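You operate a simulated robot arm through the tools that you are given. There is no shell and no other tool.

You run a simulated robot arm. Do the job below in one go: nothing can be reset, and whatever is moved stays where it is left.

JOB
Reseat the tube that the tail bay display names and restart the frame.
Fine: turn it till it drops home; rail in, then raised; the frame is left running.

Only the result counts: the job must be done as asked and must still hold three seconds after the hand-in. Knocking over, shifting, dropping, spilling or breaking anything else fails it.

ROBOT AND FRAMES
A 7-joint arm with a fingered hand, fixed in place. Base frame: the origin is at the foot of the arm, x ahead of it, y to its left, z up; the work surface is at about z = 0.38. Units: m, degrees, N and s.
With the tool pointing down near the work surface it reaches from about 0.1 to 0.62 m from the base axis. Its first joint turns from -166.0 to 166.0 degrees. Payload 4 kg.
The tool frame sits at the grasp point between the pads (the TCP): z along the fingers, y along the line on which they close. The tips reach 0.026 m beyond it. Largest opening 0.156 m; the body of the gripper starts 0.073 m behind the TCP. The gripper is a hand of 4 fingers: y runs from the thumb to the fingers, the wrist lies at [0, 0, -0.239] in the tool frame, and closing takes about 1.5 s.
Orientation is that of the tool frame in the base frame, as a unit quaternion [x, y, z, w]. With the fingers straight down and closing along the base's y, the tool's x points along the base's -x, its y along +y and its z along -z.

CONTROLS
- The arm moves only by the tool nudge_tool. Its argument "steps" is a list of rows, each an object of numbers (a shift or turn left out is 0, a gripper value left out holds the last): "x", "y", "z": the shift along the base's x, y, z in m; "ax", "ay", "az": the turn, a rotation vector about the base's x, y, z in degrees. In form: [{"x": .., "y": .., "z": .., "ax": .., "ay": .., "az": ..}, ...]. A call has 1 to 20 rows; each row shifts and turns the commanded pose from where the row before left it. "gripper" is the finger opening in m, from 0 to 0.156, set as the call begins (left out, the last holds). A row lasts 0.2 s, in which the tool goes at most 0.05 m and 8.6 degrees; a call with a longer step from one row to the next is refused whole, and so is a gripper value outside its range. A pose out of reach is approached as far as the arm can. The call stops where the force on the tool passes 40 N (or 10 N more than at its start, if that is more) or the arm is blocked; 0.2 s more then pass. The fingers move at their own pace (about 0.072 m/s each) and stop on an object; they squeeze with about 30 N. The grip force told is the motor's: it shows also when the fingers shut on nothing. Time passes only in rows, and 0.2 s behind the last, so rows that do not move let the fingers close. It gives the time, the measured TCP pose, the force on the tool (base axes), the opening and the grip force at its end, in the units of the frame above (readings bear some noise), with the torque about the TCP (base axes, N m) and any sound that the robot's microphone picked up, and new pictures: "pictures" is both (left out), scene, wrist or none.
- Cameras (640 x 400 px; columns grow to the right, rows downward): "scene" is fixed at [0.2188, -0.6495, 1.2463]; the picture's right is [0.95, -0.30, 0.00], its down [-0.14, -0.44, -0.89] and it looks along [0.27, 0.85, -0.46] (base axes); focal length 246 px, centre (320, 200). "wrist" rides on the gripper at [0.058, -0.058, -0.091] in the tool frame; the picture's right is [0.71, 0.71, 0.00], its down [-0.53, 0.53, -0.67] and it looks along [-0.47, 0.47, 0.74] (tool axes); focal length 265 px, centre (320, 200).
- grasp_type(shape): the hand has 4 fingers and takes this shape, open, in about a second: jaw (thumb against the fingers, like two jaws); tri (thumb and two fingers); tip (a fingertip pinch); poke (one finger out to press); point (the index stretched); flat (the hand flat); cup (the hand cupped); fist (a fist). The gripper value then closes the fingers along that shape, each until it touches; the sizes above hold for jaw. It gives what a move gives, with no picture.
- locate(camera, pixels): there is no depth. For up to 12 entries [column, row, z] of the newest picture of that camera ("zoom" is the newest enlarged one), the place [x, y] in the base frame at which the ray of that pixel passes the height z, good to about 0.003 m. The clock stands still meanwhile.
- zoom(camera, box): a new picture of the part [left, top, right, bottom] of that camera's present view, enlarged. The clock stands still meanwhile.
- close_job(): hands the job in; it is judged then, once.

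Open the gripper and draw the arm clear of the work before you hand the job in, unless the task says otherwise.

The tools are called after ">>>" as a command line: name --argument value ..., lists and objects as JSON in quotes. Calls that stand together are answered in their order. nudge_tool: Moves the arm, as the interface text tells. Its arguments: {"type":"object","properties":{"steps":{"type":"array"},"gripper":{"type":"number"},"pictures":{"type":"string","enum":["both","scene","wrist","none"]}},"required":["steps"]} The other tools are called the same way: grasp_type (shape) gives the hand a shape; locate (camera, pixels) gives the place at which the rays of pixels pass given heights; zoom (camera, box) takes an enlarged picture of a part of a camera's view; close_job () hands the job in.

At the start:

```text
time: 0.0
tool_pos: [0.3369, 0.2329, 1.1932]
ee_rot: [0.0, 1.0, 0.0, 0.0]
wrist_force: [0.5, 0.7, 0.7]
wrist_torque: [0.02, -0.01, -0.01]
grip_width: 0.1559
gripper_force: 0.1
shape: jaw
```

scene: 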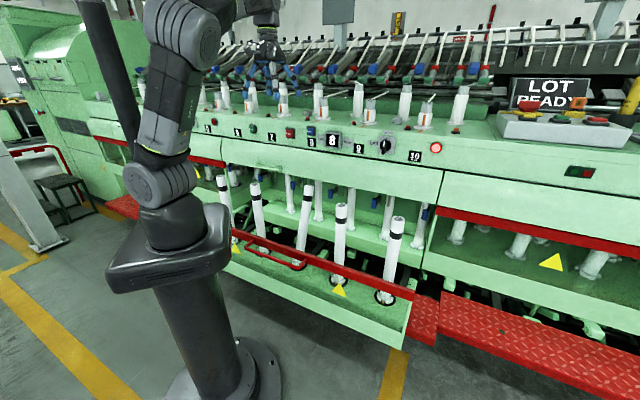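
wrist: 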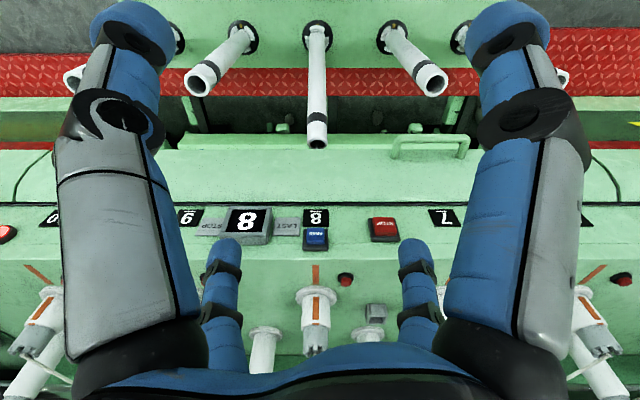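

I begin by looking closely at the scene: the display near (333,140) shows "8" and there are controls around it. I'll zoom in on the panel and the rail.

>>> zoom --camera "scene" --box '[200, 70, 460, 230]'

>>> zoom --camera "scene" --box '[200, 160, 460, 360]'

>>> zoom --camera "scene" --box '[400, 60, 640, 210]'

>>> zoom --camera "wrist" --box '[160, 180, 480, 380]'

```text
2.46 times, centred on (330, 150) of scene
```

zoom: 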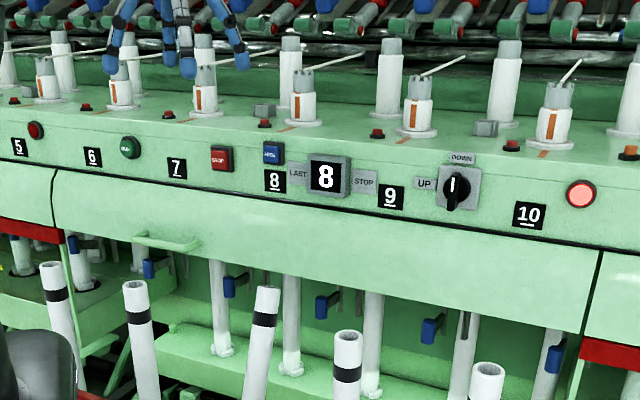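

```text
2.00 times, centred on (330, 260) of scene
```

zoom: 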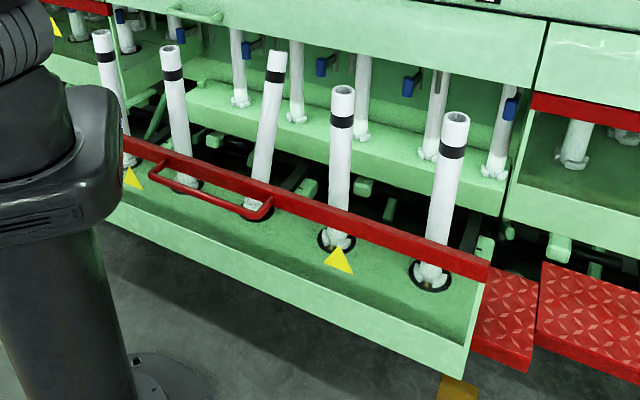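

```text
2.67 times, centred on (520, 135) of scene
```

zoom: 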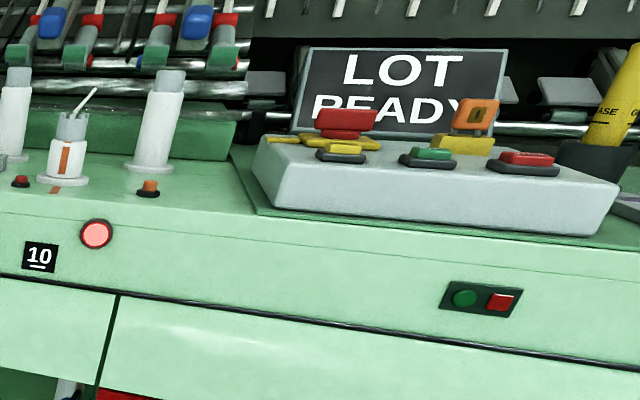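

```text
2.00 times, centred on (320, 280) of wrist
```

zoom: 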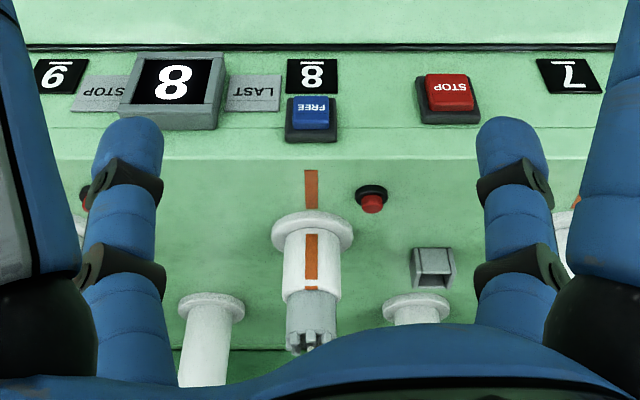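

The display at scene (333,140) reads "LAST STOP 8"; there are also FREE (blue), STOP (red), green button and UP/DOWN knob. I'll triangulate key points using locate in both cameras.

>>> locate --camera "scene" --pixels '[[333, 141, 0.9], [333, 141, 0.8], [333, 141, 0.7], [311, 132, 0.8], [289, 133, 0.8], [386, 146, 0.8], [252, 129, 0.8], [397, 222, 0.6], [397, 222, 0.5], [385, 297, 0.4], [385, 297, 0.3], [410, 300, 0.4]]'

>>> locate --camera "wrist" --pixels '[[247, 222, 0.9], [247, 222, 0.8], [247, 222, 0.7], [315, 235, 0.9], [315, 235, 0.8], [315, 235, 0.7], [383, 226, 0.9], [383, 226, 0.8], [317, 145, 0.6], [317, 145, 0.5], [430, 82, 0.6], [203, 80, 0.6]]'

>>> zoom --camera "wrist" --box '[160, 0, 480, 200]'

>>> zoom --camera "scene" --box '[0, 0, 200, 220]'

>>> zoom --camera "scene" --box '[280, 80, 420, 168]'

```text
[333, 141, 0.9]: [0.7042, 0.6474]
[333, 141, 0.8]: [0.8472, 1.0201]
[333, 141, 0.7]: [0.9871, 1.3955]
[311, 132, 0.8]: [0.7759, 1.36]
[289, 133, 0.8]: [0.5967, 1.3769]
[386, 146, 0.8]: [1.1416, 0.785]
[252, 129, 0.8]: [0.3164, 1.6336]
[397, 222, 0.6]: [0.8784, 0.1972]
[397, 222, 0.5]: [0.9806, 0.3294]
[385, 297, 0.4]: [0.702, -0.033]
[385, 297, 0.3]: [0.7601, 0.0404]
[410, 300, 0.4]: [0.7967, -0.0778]
```

```text
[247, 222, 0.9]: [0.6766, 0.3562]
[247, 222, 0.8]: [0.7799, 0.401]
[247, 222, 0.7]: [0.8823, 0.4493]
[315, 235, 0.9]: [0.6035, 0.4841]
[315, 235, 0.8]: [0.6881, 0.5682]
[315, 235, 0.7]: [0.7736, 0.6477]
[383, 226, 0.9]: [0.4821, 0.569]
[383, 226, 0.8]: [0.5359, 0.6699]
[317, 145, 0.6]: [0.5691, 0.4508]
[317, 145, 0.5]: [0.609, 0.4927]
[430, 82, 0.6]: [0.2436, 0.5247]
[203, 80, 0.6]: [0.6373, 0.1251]
```

```text
2.00 times, centred on (320, 100) of wrist
```

zoom: 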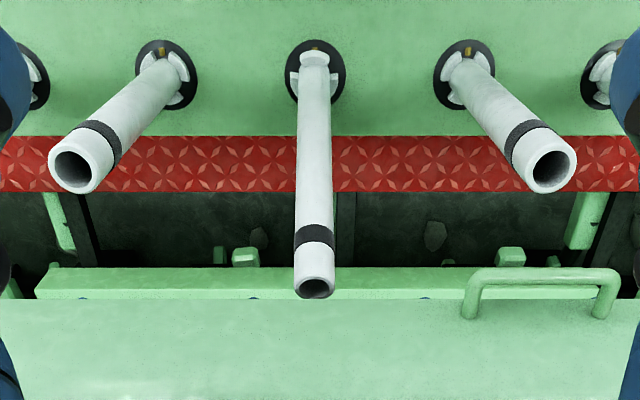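

```text
1.82 times, centred on (100, 110) of scene
```

zoom: 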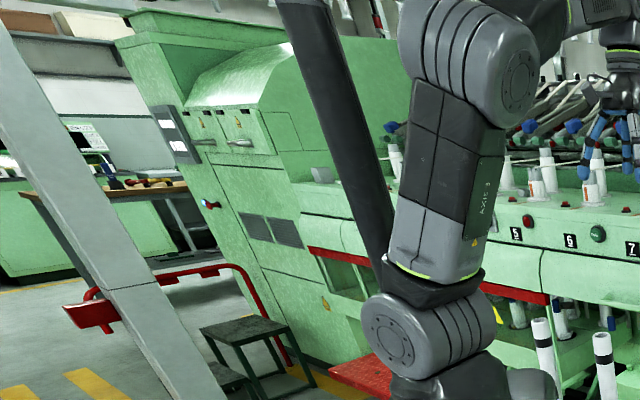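

```text
4.55 times, centred on (350, 124) of scene
```

zoom: 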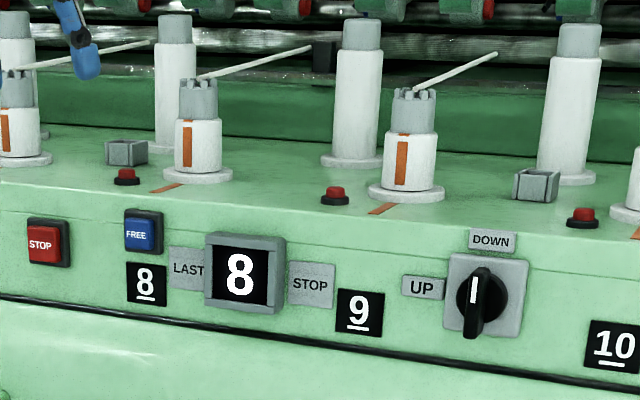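

The third tray tube (wrist (317,90), scene (303,225)) is tilted compared with its vertical neighbours and lines up with station label 8. I'll verify positions and look for any other display before moving.

>>> zoom --camera "scene" --box '[170, 80, 290, 155]'

>>> zoom --camera "scene" --box '[380, 110, 480, 172]'

>>> zoom --camera "scene" --box '[270, 170, 350, 280]'

>>> locate --camera "wrist" --pixels '[[317, 35, 0.4], [317, 145, 0.6], [317, 145, 0.7], [243, 38, 0.4], [203, 78, 0.6], [203, 78, 0.7], [316, 216, 0.98], [443, 216, 0.98], [187, 216, 0.98], [315, 340, 1.0], [20, 345, 1.0], [383, 226, 0.98]]'

>>> locate --camera "scene" --pixels '[[341, 208, 0.6], [341, 208, 0.65], [341, 208, 0.7], [397, 222, 0.65], [397, 222, 0.7], [338, 280, 0.38], [385, 298, 0.38], [300, 265, 0.38], [308, 187, 0.65], [308, 187, 0.7], [386, 147, 0.98], [435, 148, 0.98]]'

```text
5.33 times, centred on (230, 118) of scene
```

zoom: 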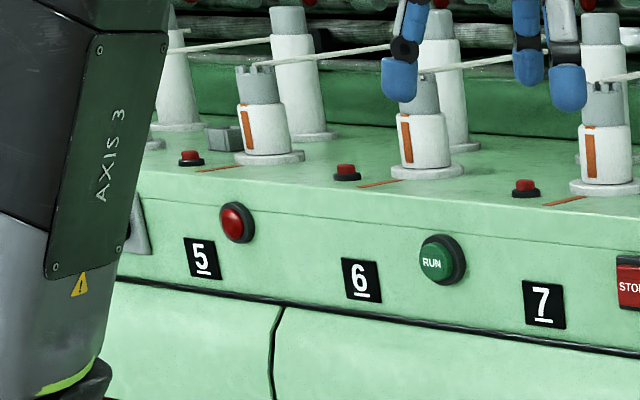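

```text
6.40 times, centred on (430, 141) of scene
```

zoom: 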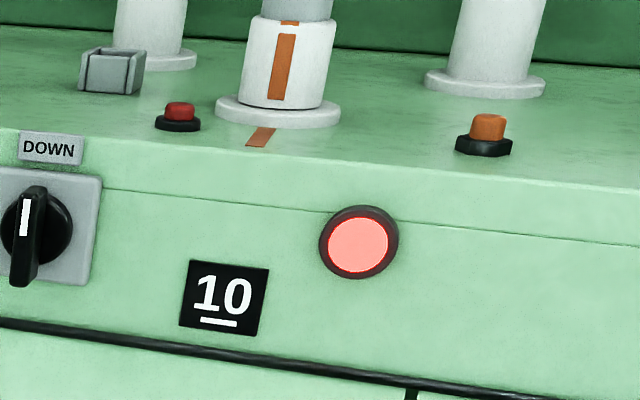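

```text
3.64 times, centred on (310, 225) of scene
```

zoom: 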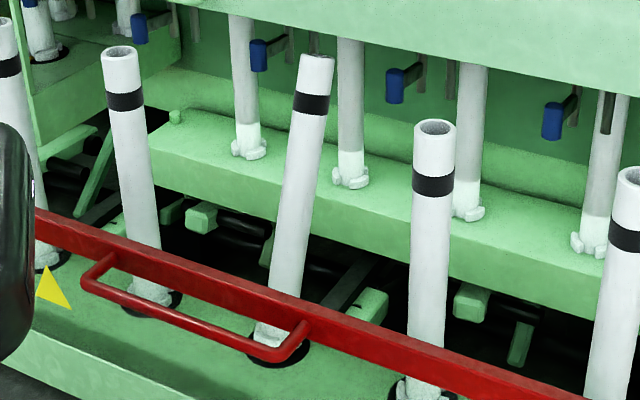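

```text
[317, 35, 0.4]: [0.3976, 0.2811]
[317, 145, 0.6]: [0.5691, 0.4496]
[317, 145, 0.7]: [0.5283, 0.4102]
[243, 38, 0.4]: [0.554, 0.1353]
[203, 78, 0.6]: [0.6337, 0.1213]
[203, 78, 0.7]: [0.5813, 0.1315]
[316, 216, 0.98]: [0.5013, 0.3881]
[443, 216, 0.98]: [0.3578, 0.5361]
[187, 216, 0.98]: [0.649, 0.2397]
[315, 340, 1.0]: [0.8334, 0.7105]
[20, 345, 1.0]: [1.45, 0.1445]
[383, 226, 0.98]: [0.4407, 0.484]
```

```text
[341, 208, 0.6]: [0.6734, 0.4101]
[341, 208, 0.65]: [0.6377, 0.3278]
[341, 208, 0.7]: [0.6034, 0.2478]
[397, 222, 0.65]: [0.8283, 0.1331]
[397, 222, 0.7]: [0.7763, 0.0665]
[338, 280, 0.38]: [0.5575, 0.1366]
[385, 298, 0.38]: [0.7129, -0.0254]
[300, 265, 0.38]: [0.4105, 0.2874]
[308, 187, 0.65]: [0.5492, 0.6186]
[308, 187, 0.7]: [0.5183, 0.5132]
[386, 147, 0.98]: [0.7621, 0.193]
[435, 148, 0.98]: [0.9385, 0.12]
```

Locate agrees that the tilted tube (base ≈ (0.40,0.28), top ≈ (0.495,0.39,0.76)) is at station 8, and it is the only display in the bay. I'll lower the hand in free space above the tray for a closer look at its foot.

>>> nudge_tool --steps '[{"z": -0.045}, {"z": -0.045}, {"z": -0.045}, {"z": -0.045}, {"z": -0.045, "x": -0.015, "y": -0.015}, {"x": -0.02, "y": -0.02}]' --pictures "both"

```text
time: 1.4
tool_pos: [0.2993, 0.1978, 0.9694]
ee_rot: [0.0, 1.0, 0.001, 0.0]
wrist_force: [0.0, 0.2, 0.3]
wrist_torque: [0.03, 0.03, -0.01]
grip_width: 0.1557
gripper_force: 0.1
shape: jaw
```

scene: 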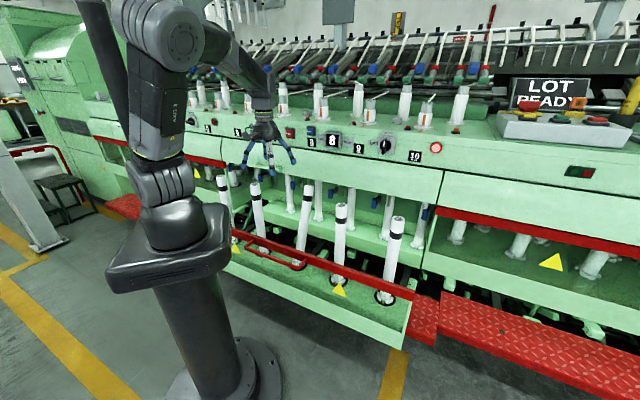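
wrist: 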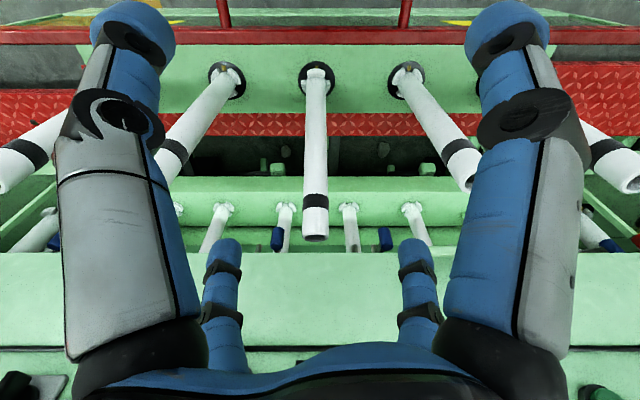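

>>> zoom --camera "wrist" --box '[200, 40, 440, 130]'

>>> zoom --camera "wrist" --box '[280, 50, 360, 100]'

>>> zoom --camera "wrist" --box '[200, 170, 440, 320]'

>>> locate --camera "wrist" --pixels '[[316, 75, 0.4], [226, 78, 0.4], [406, 77, 0.4], [317, 225, 0.76], [317, 225, 0.7], [470, 180, 0.77], [320, 35, 0.44], [320, 250, 0.78], [320, 255, 0.85], [320, 345, 0.95]]'

```text
2.67 times, centred on (320, 85) of wrist
```

zoom: 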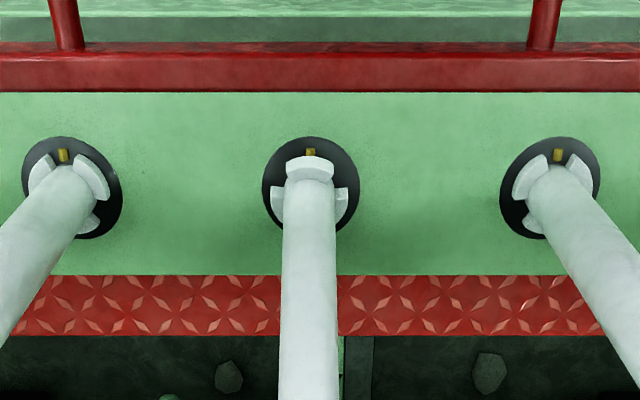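

```text
8.00 times, centred on (320, 75) of wrist
```

zoom: 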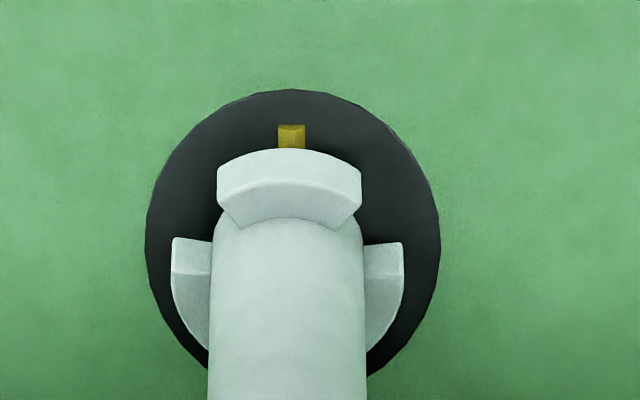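

```text
2.67 times, centred on (320, 245) of wrist
```

zoom: 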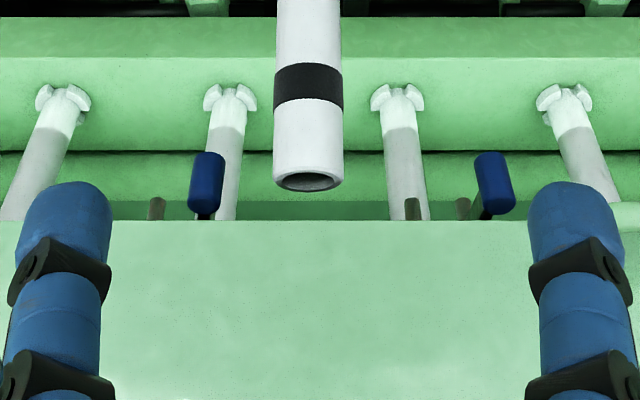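

```text
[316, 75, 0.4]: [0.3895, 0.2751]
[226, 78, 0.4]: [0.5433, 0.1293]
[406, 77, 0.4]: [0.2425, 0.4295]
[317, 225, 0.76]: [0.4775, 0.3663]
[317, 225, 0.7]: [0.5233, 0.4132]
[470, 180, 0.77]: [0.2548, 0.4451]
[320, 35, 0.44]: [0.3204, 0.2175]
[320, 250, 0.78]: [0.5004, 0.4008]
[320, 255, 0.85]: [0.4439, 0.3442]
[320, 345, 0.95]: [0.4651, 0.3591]
```

Zoomed wrist view shows tube feet have three lugs; on 7 and 9 the brass pin sits in a gap, while on 8 a lug rides on the pin (316,68), tilting it ~18° toward the machine. So it needs about a 60° turn. I'll check the hand geometry in the scene before approaching.

>>> zoom --camera "scene" --box '[220, 80, 340, 200]'

>>> zoom --camera "wrist" --box '[0, 0, 640, 400]'

```text
3.33 times, centred on (280, 140) of scene
```

zoom: 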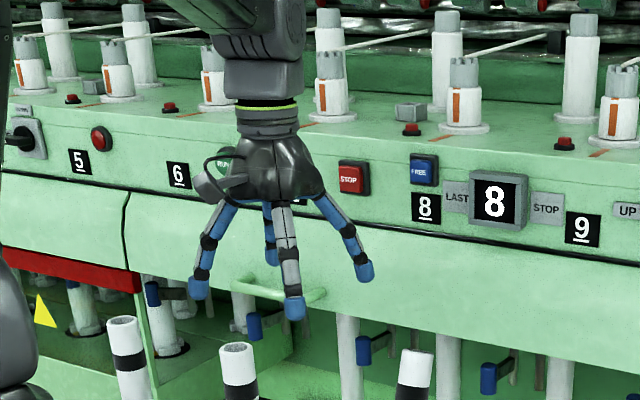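

```text
1.00 times, centred on (320, 200) of wrist (not enlarged: the box is as wide or as high as the picture)
```

zoom: 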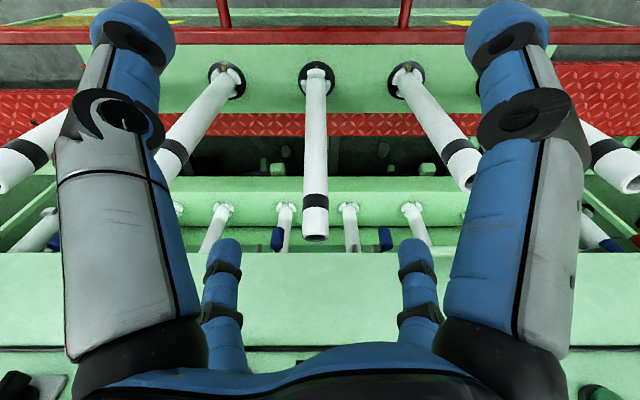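

Scene zoom shows four digits in a cross layout in jaw shape. I'll check what the "tip" and "tri" shapes look like here in free space before choosing a grasp.

>>> grasp_type --shape "tip"

>>> nudge_tool --steps '[{"az": 8.5}, {"az": 8.5}, {"az": 8.5}, {"az": 8.5}, {"az": 8.5}, {"az": 2.5}]' --pictures "both"

>>> zoom --camera "scene" --box '[220, 80, 340, 200]'

```text
time: 2.3
tool_pos: [0.301, 0.1992, 0.9703]
ee_rot: [0.0, 1.0, 0.001, 0.0]
wrist_force: [0.7, 0.2, -0.4]
wrist_torque: [0.0, -0.01, -0.01]
grip_width: 0.1562
gripper_force: 0.1
shape: tip
```

```text
time: 3.7
tool_pos: [0.3011, 0.1969, 0.9685]
ee_rot: [-0.383, 0.924, 0.0, 0.0]
wrist_force: [-0.9, 0.0, -0.2]
wrist_torque: [0.01, 0.01, 0.0]
grip_width: 0.156
gripper_force: 0.1
shape: tip
```

scene: 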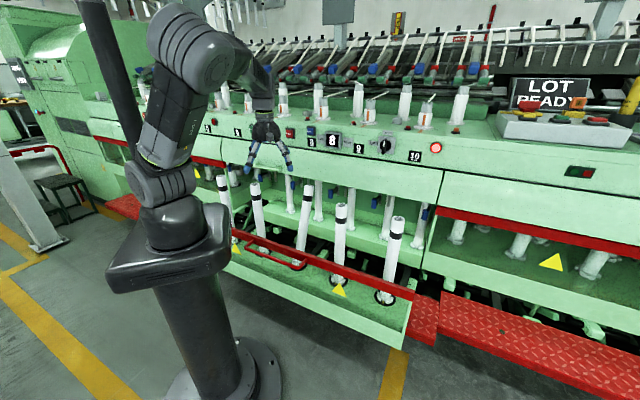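
wrist: 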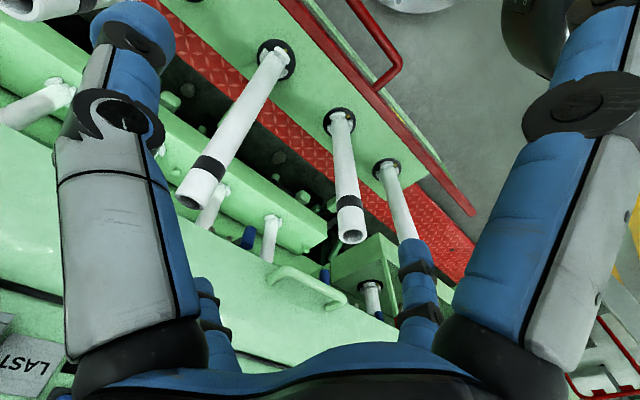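

```text
3.33 times, centred on (280, 140) of scene
```

zoom: 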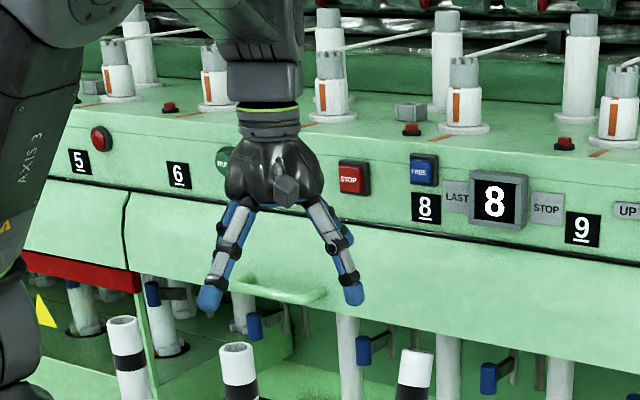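

"Tip" only spreads two digits wider, so jaw in the original yaw (digits left and right of the tube) suits a pitched approach better. I restore jaw and the yaw, then pitch the tool about 42° toward the machine in free space.

>>> grasp_type --shape "jaw"

>>> nudge_tool --steps '[{"az": -8.5}, {"az": -8.5}, {"az": -8.5}, {"az": -8.5}, {"az": -8.5}, {"az": -2.5}, {"ax": 6.01, "ay": -6.01}, {"ax": 6.01, "ay": -6.01}, {"ax": 6.01, "ay": -6.01}, {"ax": 6.01, "ay": -6.01}, {"ax": 6.01, "ay": -6.01}]' --pictures "both"

```text
time: 4.6
tool_pos: [0.3013, 0.1978, 0.968]
ee_rot: [-0.382, 0.924, 0.0, 0.0]
wrist_force: [-0.3, 0.4, -0.4]
wrist_torque: [0.0, 0.02, 0.02]
grip_width: 0.1559
gripper_force: 0.0
shape: jaw
```

```text
time: 7.0
tool_pos: [0.3314, 0.2139, 0.9946]
ee_rot: [0.0, 0.932, 0.257, 0.255]
wrist_force: [-0.1, 0.4, -0.5]
wrist_torque: [-0.03, 0.01, 0.01]
grip_width: 0.1562
gripper_force: 0.1
shape: jaw
out of reach, approached as far as the arm can: row 10, 11
```

scene: 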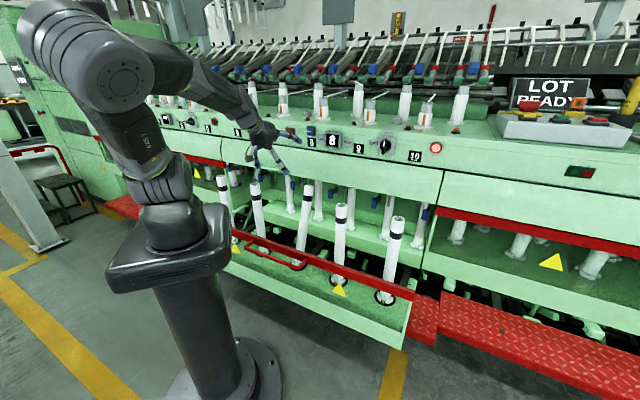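
wrist: 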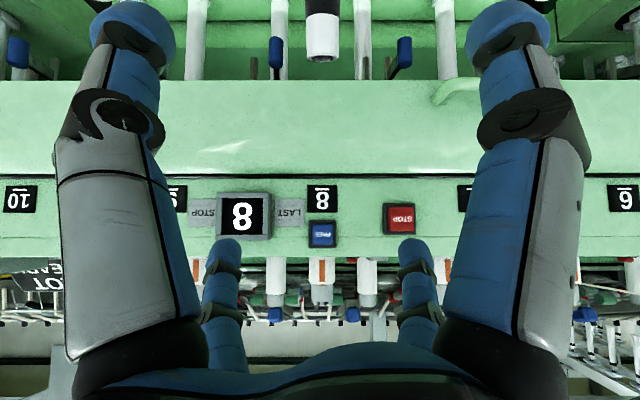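

The close-in pitched pose was out of reach (too folded), so I'll move outward and down to the approach start at about v=0.467, z=0.79 along the 45° line to the tube, still clear of everything.

>>> nudge_tool --steps '[{"x": 0.0172, "y": 0.0153, "z": -0.0356}, {"x": 0.0172, "y": 0.0153, "z": -0.0356}, {"x": 0.0172, "y": 0.0153, "z": -0.0356}, {"x": 0.0172, "y": 0.0153, "z": -0.0356}, {"x": 0.0172, "y": 0.0153, "z": -0.0356}, {}]' --pictures "both"

>>> zoom --camera "scene" --box '[200, 80, 380, 290]'

```text
time: 8.6
tool_pos: [0.4784, 0.1803, 0.8233]
ee_rot: [0.127, 0.92, 0.234, 0.288]
wrist_force: [0.8, -0.2, -0.4]
wrist_torque: [-0.01, -0.02, -0.02]
grip_width: 0.1563
gripper_force: 0.1
shape: jaw
out of reach, approached as far as the arm can: row 3
stopped in row 6: the arm was blocked; the commanded pose is now the measured one
```

scene: 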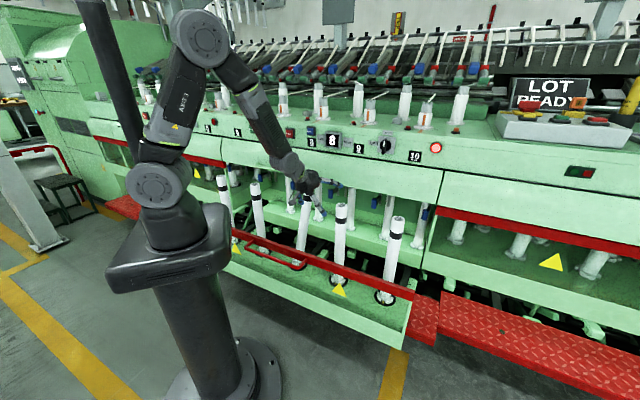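
wrist: 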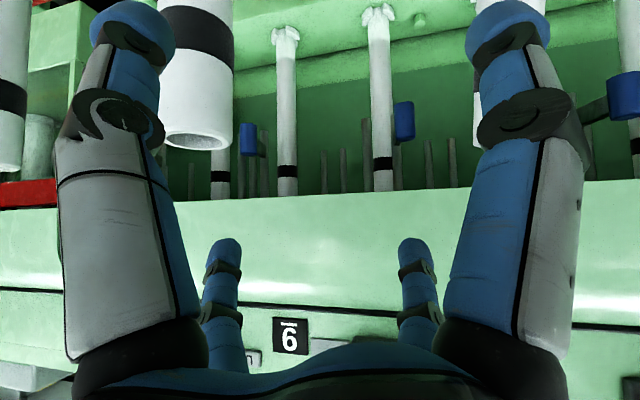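

```text
1.90 times, centred on (290, 185) of scene
```

zoom: 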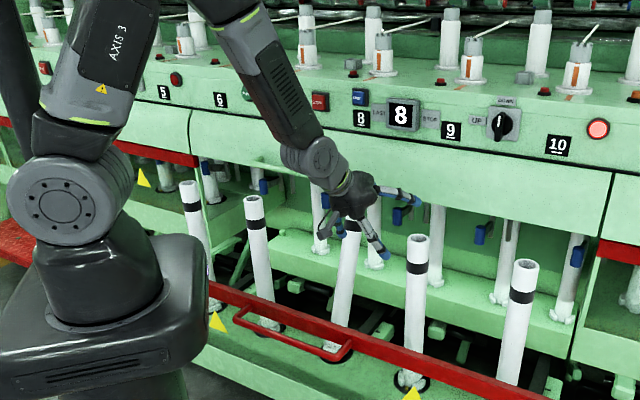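

The arm swung to a different configuration: the hand ended near tube 9 (TCP u≈0.21) but with almost zero force, and tube 9 still stands at scene (341,206). I'll raise it straight up, clear of the tubes, before correcting.

>>> nudge_tool --steps '[{"z": 0.03}, {"z": 0.03}, {"z": 0.03}, {"z": 0.03}]' --pictures "both"

```text
time: 9.6
tool_pos: [0.4734, 0.1853, 0.9419]
ee_rot: [0.124, 0.921, 0.234, 0.285]
wrist_force: [1.9, -5.4, 0.0]
wrist_torque: [0.37, 0.17, 0.38]
grip_width: 0.1556
gripper_force: 0.1
shape: jaw
```

scene: 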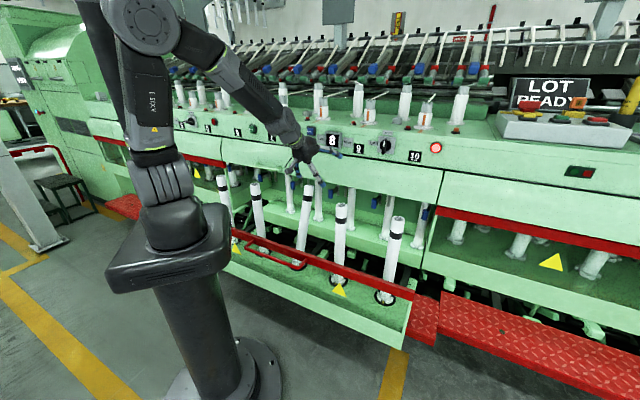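
wrist: 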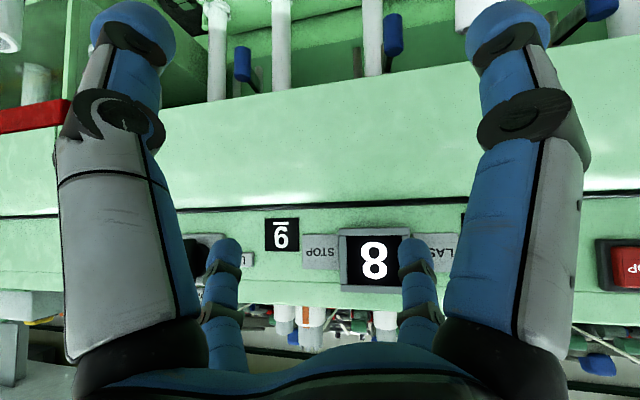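

The wrist reads a small 5 N side force and the digits are near the fascia (display at (372,260)), so I back off from the panel and lessen the pitch.

>>> nudge_tool --steps '[{"x": -0.015, "y": -0.015, "ax": -4.3, "ay": 7.2}, {"x": -0.015, "y": -0.015, "ax": -4.3, "ay": 7.2}, {"z": 0.02, "ax": -4.3, "ay": 7.2}]' --pictures "both"

```text
time: 10.4
tool_pos: [0.4458, 0.1514, 0.963]
ee_rot: [0.137, 0.978, 0.1, 0.121]
wrist_force: [0.0, -0.9, 0.2]
wrist_torque: [0.01, -0.01, 0.0]
grip_width: 0.1561
gripper_force: 0.0
shape: jaw
```

scene: 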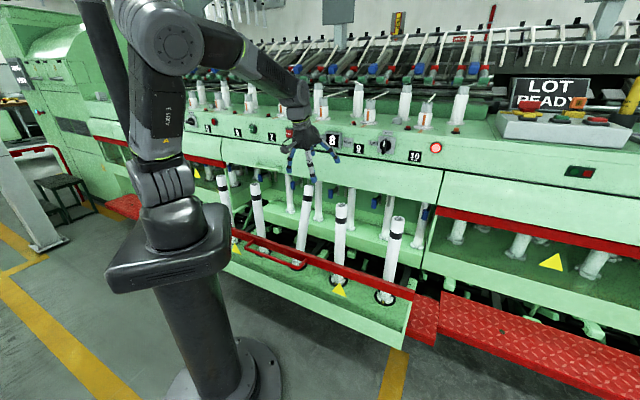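
wrist: 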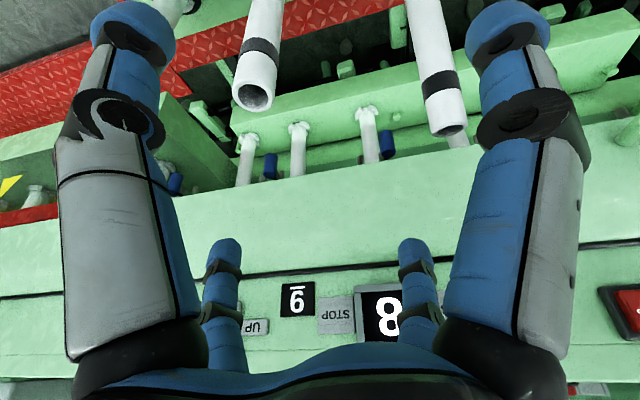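

Force is back to ~0 and the tubes are untouched. Now I yaw back about 15° and shift over to station 8 (u≈0.08, v≈0.47) at z≈0.88, keeping the wrist further from the shoulder this time.

>>> nudge_tool --steps '[{"x": -0.0114, "y": 0.0248, "az": 3}, {"x": -0.0114, "y": 0.0248, "az": 3}, {"x": -0.0114, "y": 0.0248, "az": 3, "z": -0.02}, {"x": -0.0114, "y": 0.0248, "az": 3, "z": -0.03}, {"x": -0.0114, "y": 0.0248, "az": 3, "z": -0.03}]' --pictures "both"

```text
time: 11.6
tool_pos: [0.3911, 0.2772, 0.8815]
ee_rot: [0.007, 0.987, 0.117, 0.109]
wrist_force: [0.4, 0.4, -0.1]
wrist_torque: [0.0, -0.02, -0.03]
grip_width: 0.1562
gripper_force: 0.2
shape: jaw
```

scene: 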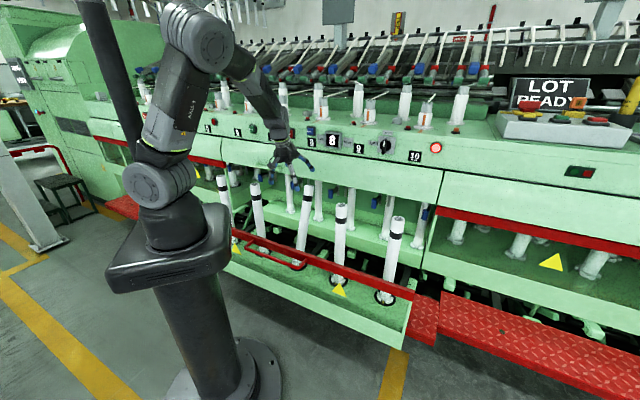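
wrist: 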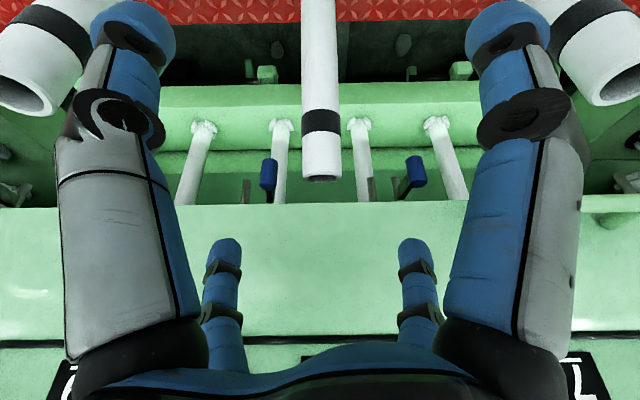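

Wrist view is now centred on tube 8 (top rim at (322,172)), with no contact. I lower to z≈0.70 in front of the tube, backing off slightly.

>>> nudge_tool --steps '[{"x": -0.004, "y": -0.004, "z": -0.035}, {"x": -0.004, "y": -0.004, "z": -0.035}, {"z": -0.035}, {"z": -0.035}, {"z": -0.035}]' --pictures "both"

```text
time: 12.8
tool_pos: [0.3836, 0.2673, 0.7092]
ee_rot: [0.007, 0.987, 0.116, 0.109]
wrist_force: [-0.2, 0.5, 0.2]
wrist_torque: [0.01, 0.03, -0.01]
grip_width: 0.156
gripper_force: 0.0
shape: jaw
```

scene: 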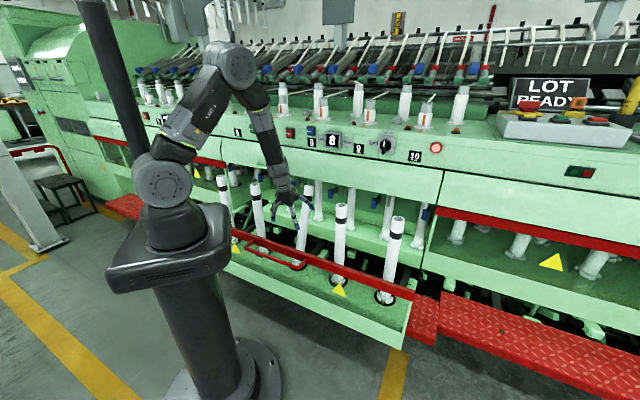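
wrist: 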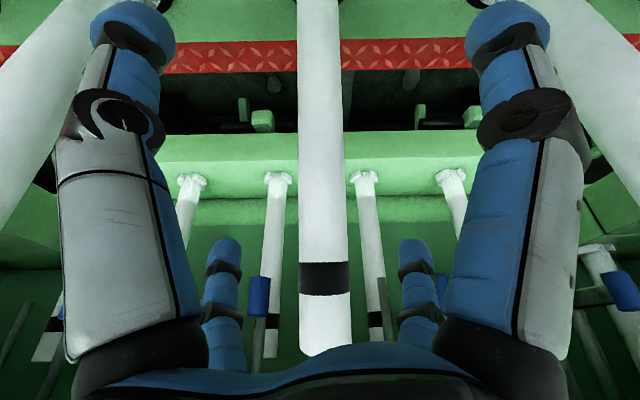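

The hand is in front of tube 8 with clear space between digits. Now I pitch the tool up ~24° in place, in one short call to watch reachability.

>>> nudge_tool --steps '[{"ax": 4.2, "ay": -4.2}, {"ax": 4.2, "ay": -4.2}, {"ax": 4.2, "ay": -4.2}, {"ax": 4.2, "ay": -4.2}]' --pictures "both"

```text
time: 13.8
tool_pos: [0.384, 0.2668, 0.7109]
ee_rot: [0.006, 0.933, 0.259, 0.251]
wrist_force: [0.4, 0.2, 0.3]
wrist_torque: [-0.02, 0.0, 0.04]
grip_width: 0.1559
gripper_force: 0.0
shape: jaw
```

scene: 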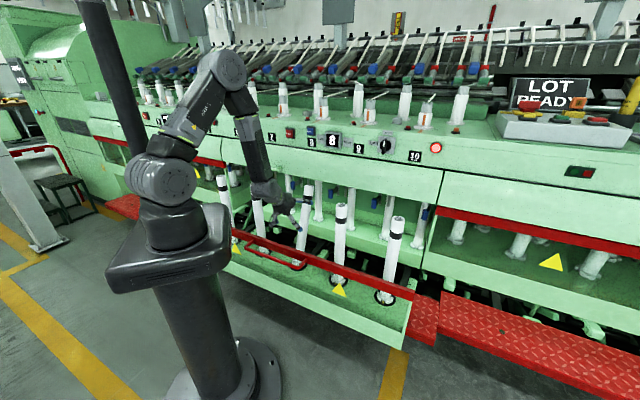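
wrist: 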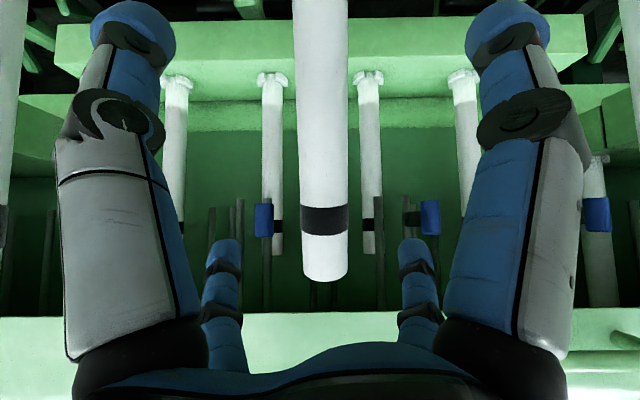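

Pitch of ~42° reached accurately. Since the final upright pose needs ~60°, I test further pitching here in free space before gripping.

>>> nudge_tool --steps '[{"ax": 4.2, "ay": -4.2}, {"ax": 4.2, "ay": -4.2}, {"ax": 4.2, "ay": -4.2}]' --pictures "scene"

```text
time: 14.6
tool_pos: [0.3844, 0.2664, 0.7079]
ee_rot: [0.005, 0.902, 0.31, 0.3]
wrist_force: [0.3, 0.4, 0.1]
wrist_torque: [0.0, -0.02, 0.01]
grip_width: 0.1559
gripper_force: 0.0
shape: jaw
out of reach, approached as far as the arm can: row 2, 3
```

scene: 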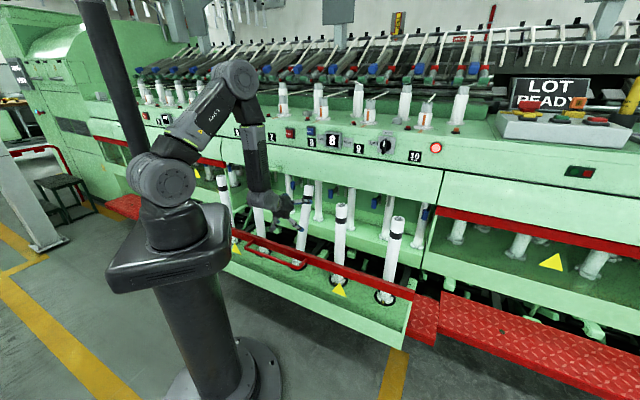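

Pitch saturates at ~51°, so I'll grip at a smaller starting pitch (~36°) and upright by ~15°. I pitch back 24° from the commanded 60° and check the view.

>>> nudge_tool --steps '[{"ax": -5.6, "ay": 5.6}, {"ax": -5.6, "ay": 5.6}, {"ax": -5.6, "ay": 5.6}]' --pictures "wrist"

```text
time: 15.4
tool_pos: [0.3834, 0.2658, 0.709]
ee_rot: [0.007, 0.972, 0.17, 0.162]
wrist_force: [-0.4, 0.5, 0.0]
wrist_torque: [0.01, 0.02, -0.02]
grip_width: 0.1562
gripper_force: 0.0
shape: jaw
```

wrist: 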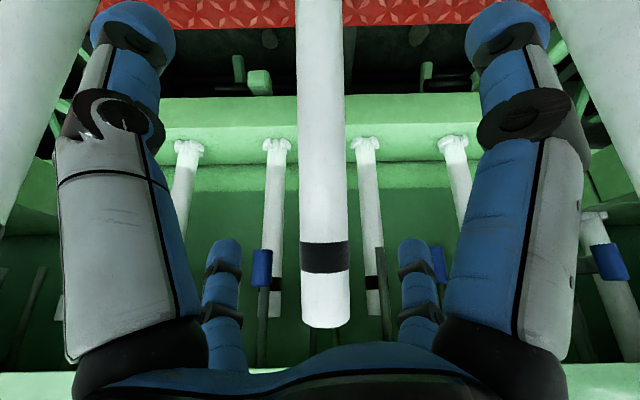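

Pitch is now 27°; I add 8.5° and advance toward the tube, stopping ~45 mm short to check that the digits straddle it.

>>> nudge_tool --steps '[{"ax": 6.0, "ay": -6.0, "x": 0.01, "y": 0.012}, {"x": 0.018, "y": 0.019, "z": -0.01}, {"x": 0.018, "y": 0.019, "z": -0.01}]' --pictures "both"

>>> zoom --camera "scene" --box '[220, 130, 360, 280]'

```text
time: 16.2
tool_pos: [0.4287, 0.319, 0.6888]
ee_rot: [0.006, 0.952, 0.222, 0.212]
wrist_force: [-0.2, -0.2, 0.9]
wrist_torque: [-0.01, 0.0, -0.01]
grip_width: 0.1561
gripper_force: 0.1
shape: jaw
```

scene: 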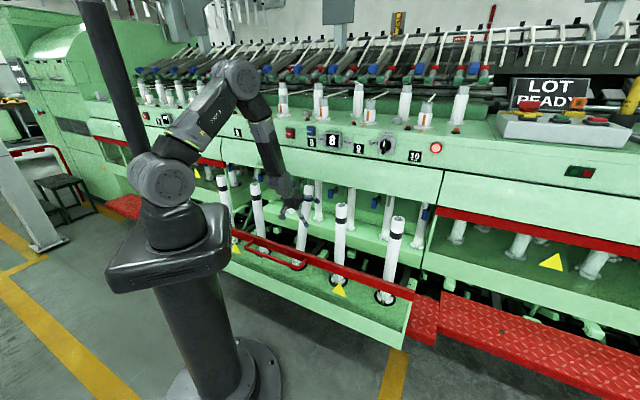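
wrist: 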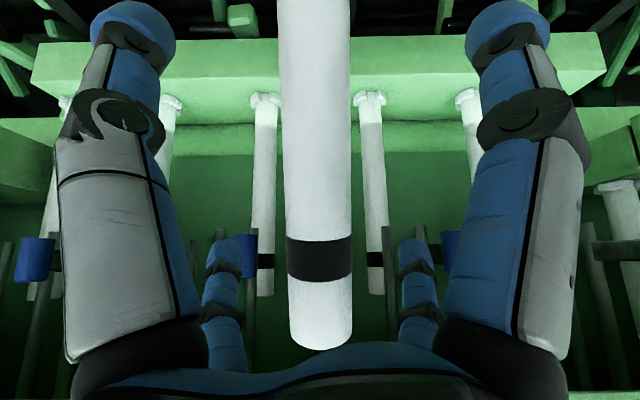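

```text
2.67 times, centred on (290, 205) of scene
```

zoom: 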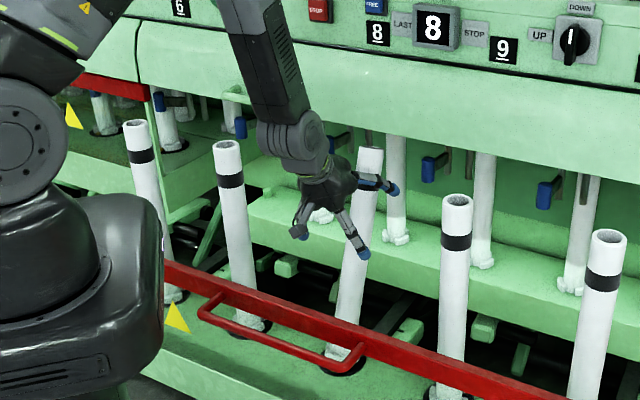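

Digits straddle the tube (tube spans cols 283–352, digits at ~200 and ~440). I advance the remaining ~47 mm.

>>> nudge_tool --steps '[{"x": 0.0115, "y": 0.0105, "z": -0.005}, {"x": 0.0115, "y": 0.0105, "z": -0.005}, {"x": 0.0115, "y": 0.0105, "z": -0.005}]' --pictures "both"

>>> zoom --camera "scene" --box '[220, 130, 360, 280]'

```text
time: 17.0
tool_pos: [0.4627, 0.3492, 0.6743]
ee_rot: [0.006, 0.952, 0.222, 0.212]
wrist_force: [0.2, -0.4, 0.0]
wrist_torque: [0.02, -0.02, 0.0]
grip_width: 0.156
gripper_force: 0.0
shape: jaw
```

scene: 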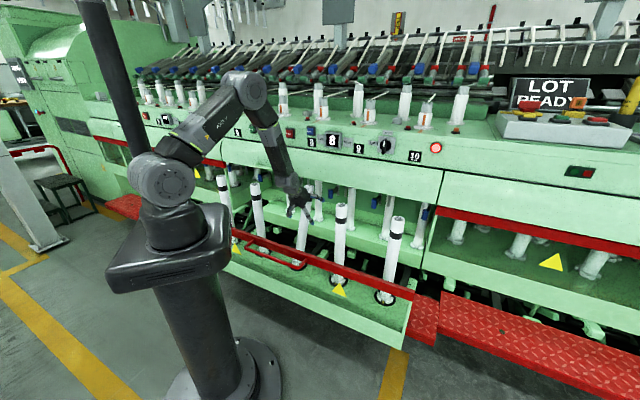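
wrist: 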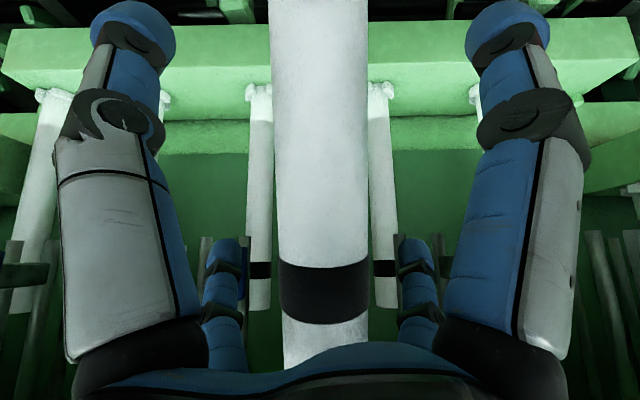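

```text
2.67 times, centred on (290, 205) of scene
```

zoom: 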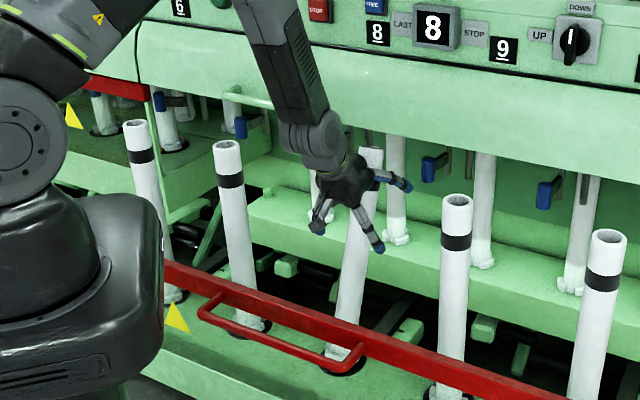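

TCP is on the tube axis (v≈0.574, z=0.674) with zero force. I close the fingers on the tube while holding still.

>>> nudge_tool --steps '[{}, {}, {}, {}, {}, {}, {}, {}]' --gripper 0.01 --pictures "both"

>>> zoom --camera "scene" --box '[220, 130, 360, 280]'

```text
time: 18.8
tool_pos: [0.4626, 0.3492, 0.6739]
ee_rot: [0.007, 0.952, 0.221, 0.213]
wrist_force: [-1.2, -2.1, 0.6]
wrist_torque: [-0.57, 0.51, 0.06]
grip_width: 0.0528
gripper_force: 29.7
shape: jaw
```

scene: 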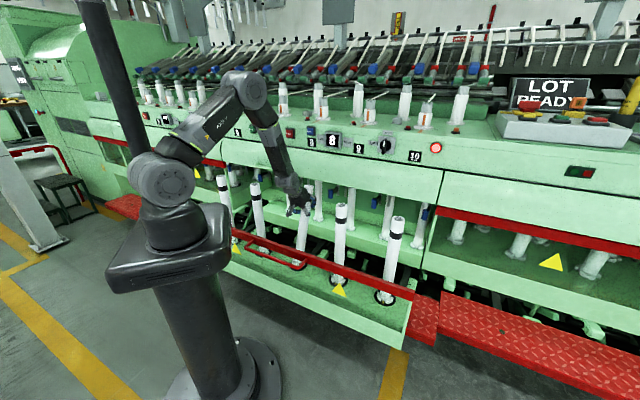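
wrist: 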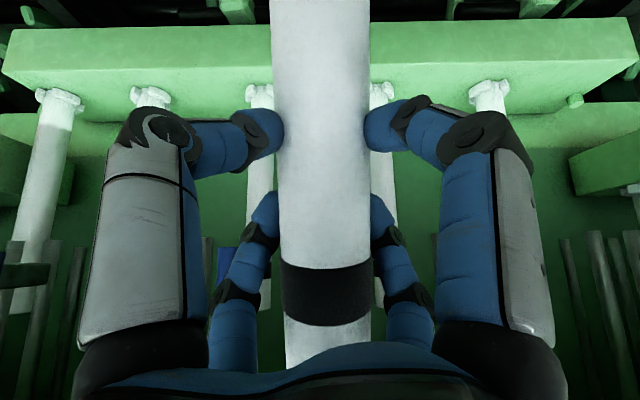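

```text
2.67 times, centred on (290, 205) of scene
```

zoom: 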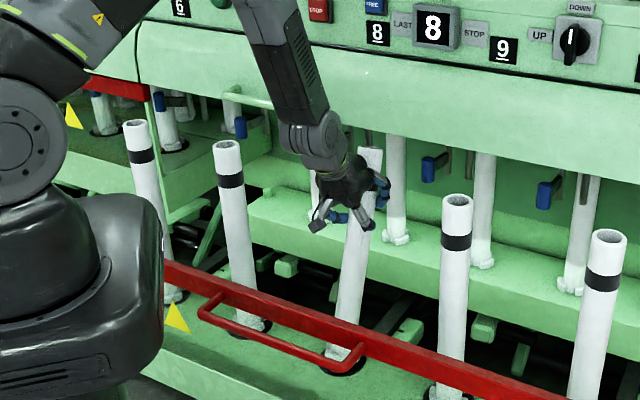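

All four digits hold the tube (width 0.053, 30 N). I begin uprighting it by ~5° about the pin, arcing toward the robot with a slight lift.

>>> nudge_tool --steps '[{"x": -0.0084, "y": -0.0084, "z": 0.0065, "ax": 1.77, "ay": -1.77}, {"x": -0.0084, "y": -0.0084, "z": 0.0065, "ax": 1.77, "ay": -1.77}]' --pictures "both"

>>> zoom --camera "scene" --box '[220, 130, 360, 280]'

```text
time: 19.4
tool_pos: [0.4471, 0.3317, 0.6869]
ee_rot: [0.005, 0.937, 0.25, 0.242]
wrist_force: [-2.4, -2.0, -2.6]
wrist_torque: [-0.45, 0.52, -0.04]
grip_width: 0.0524
gripper_force: 29.8
shape: jaw
```

scene: 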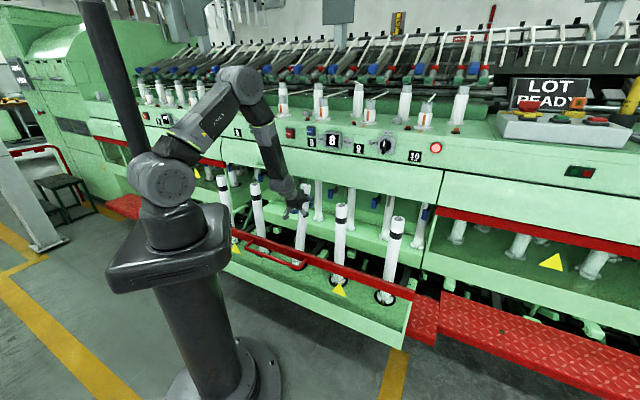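
wrist: 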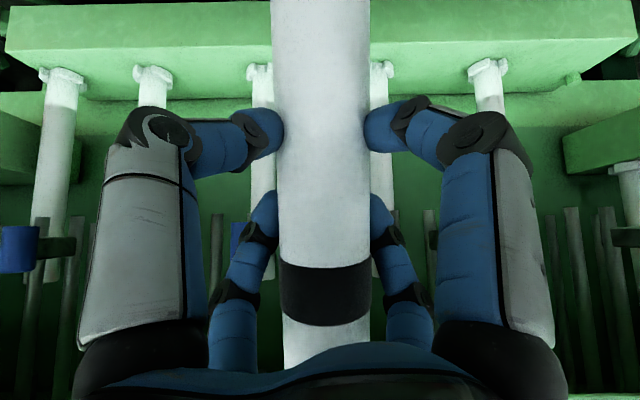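

```text
2.67 times, centred on (290, 205) of scene
```

zoom: 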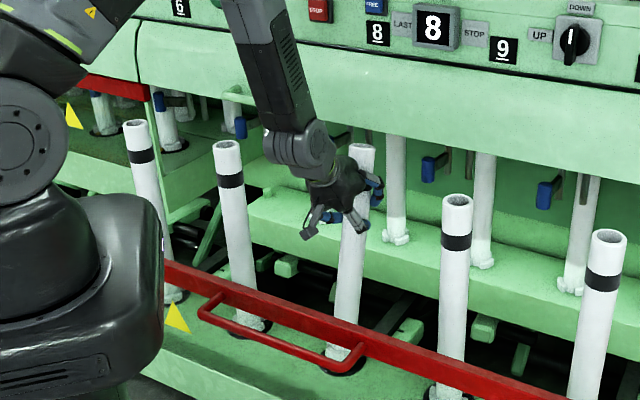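

The tube follows rigidly (force ~4 N, pitch now 41°). I continue another ~10° upright.

>>> nudge_tool --steps '[{"x": -0.0087, "y": -0.0087, "z": 0.0045, "ax": 1.77, "ay": -1.77}, {"x": -0.0087, "y": -0.0087, "z": 0.0045, "ax": 1.77, "ay": -1.77}, {"x": -0.0087, "y": -0.0087, "z": 0.004, "ax": 1.77, "ay": -1.77}, {"x": -0.0087, "y": -0.0087, "z": 0.004, "ax": 1.77, "ay": -1.77}]' --pictures "both"

>>> zoom --camera "scene" --box '[220, 130, 360, 280]'

```text
time: 20.4
tool_pos: [0.4136, 0.2964, 0.7031]
ee_rot: [0.005, 0.904, 0.308, 0.297]
wrist_force: [-1.7, -1.5, -2.2]
wrist_torque: [-0.44, 0.46, 0.01]
grip_width: 0.0526
gripper_force: 29.7
shape: jaw
```

scene: 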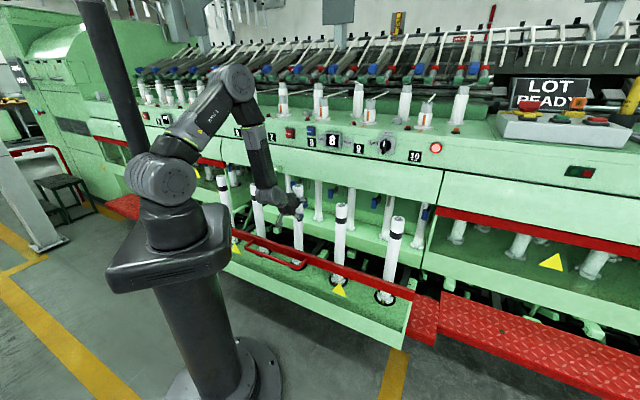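
wrist: 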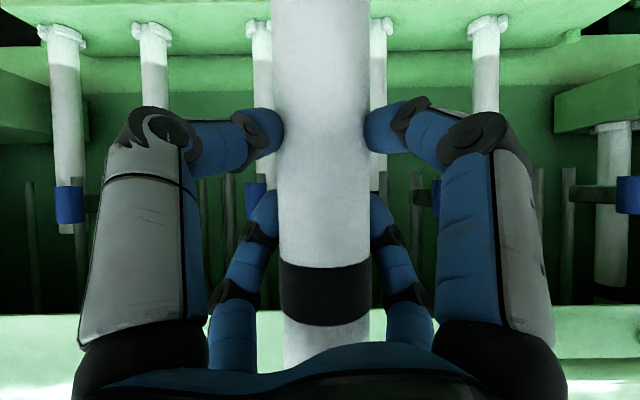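

```text
2.67 times, centred on (290, 205) of scene
```

zoom: 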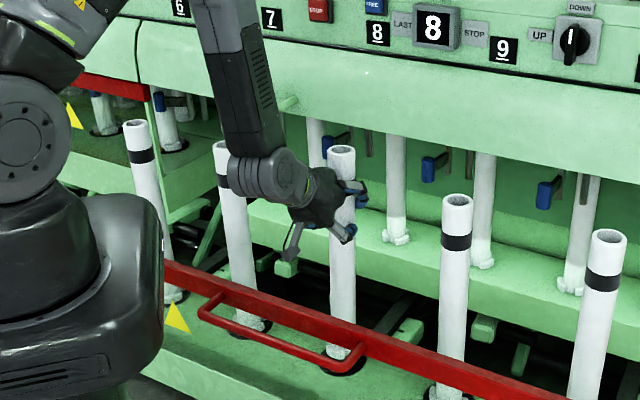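

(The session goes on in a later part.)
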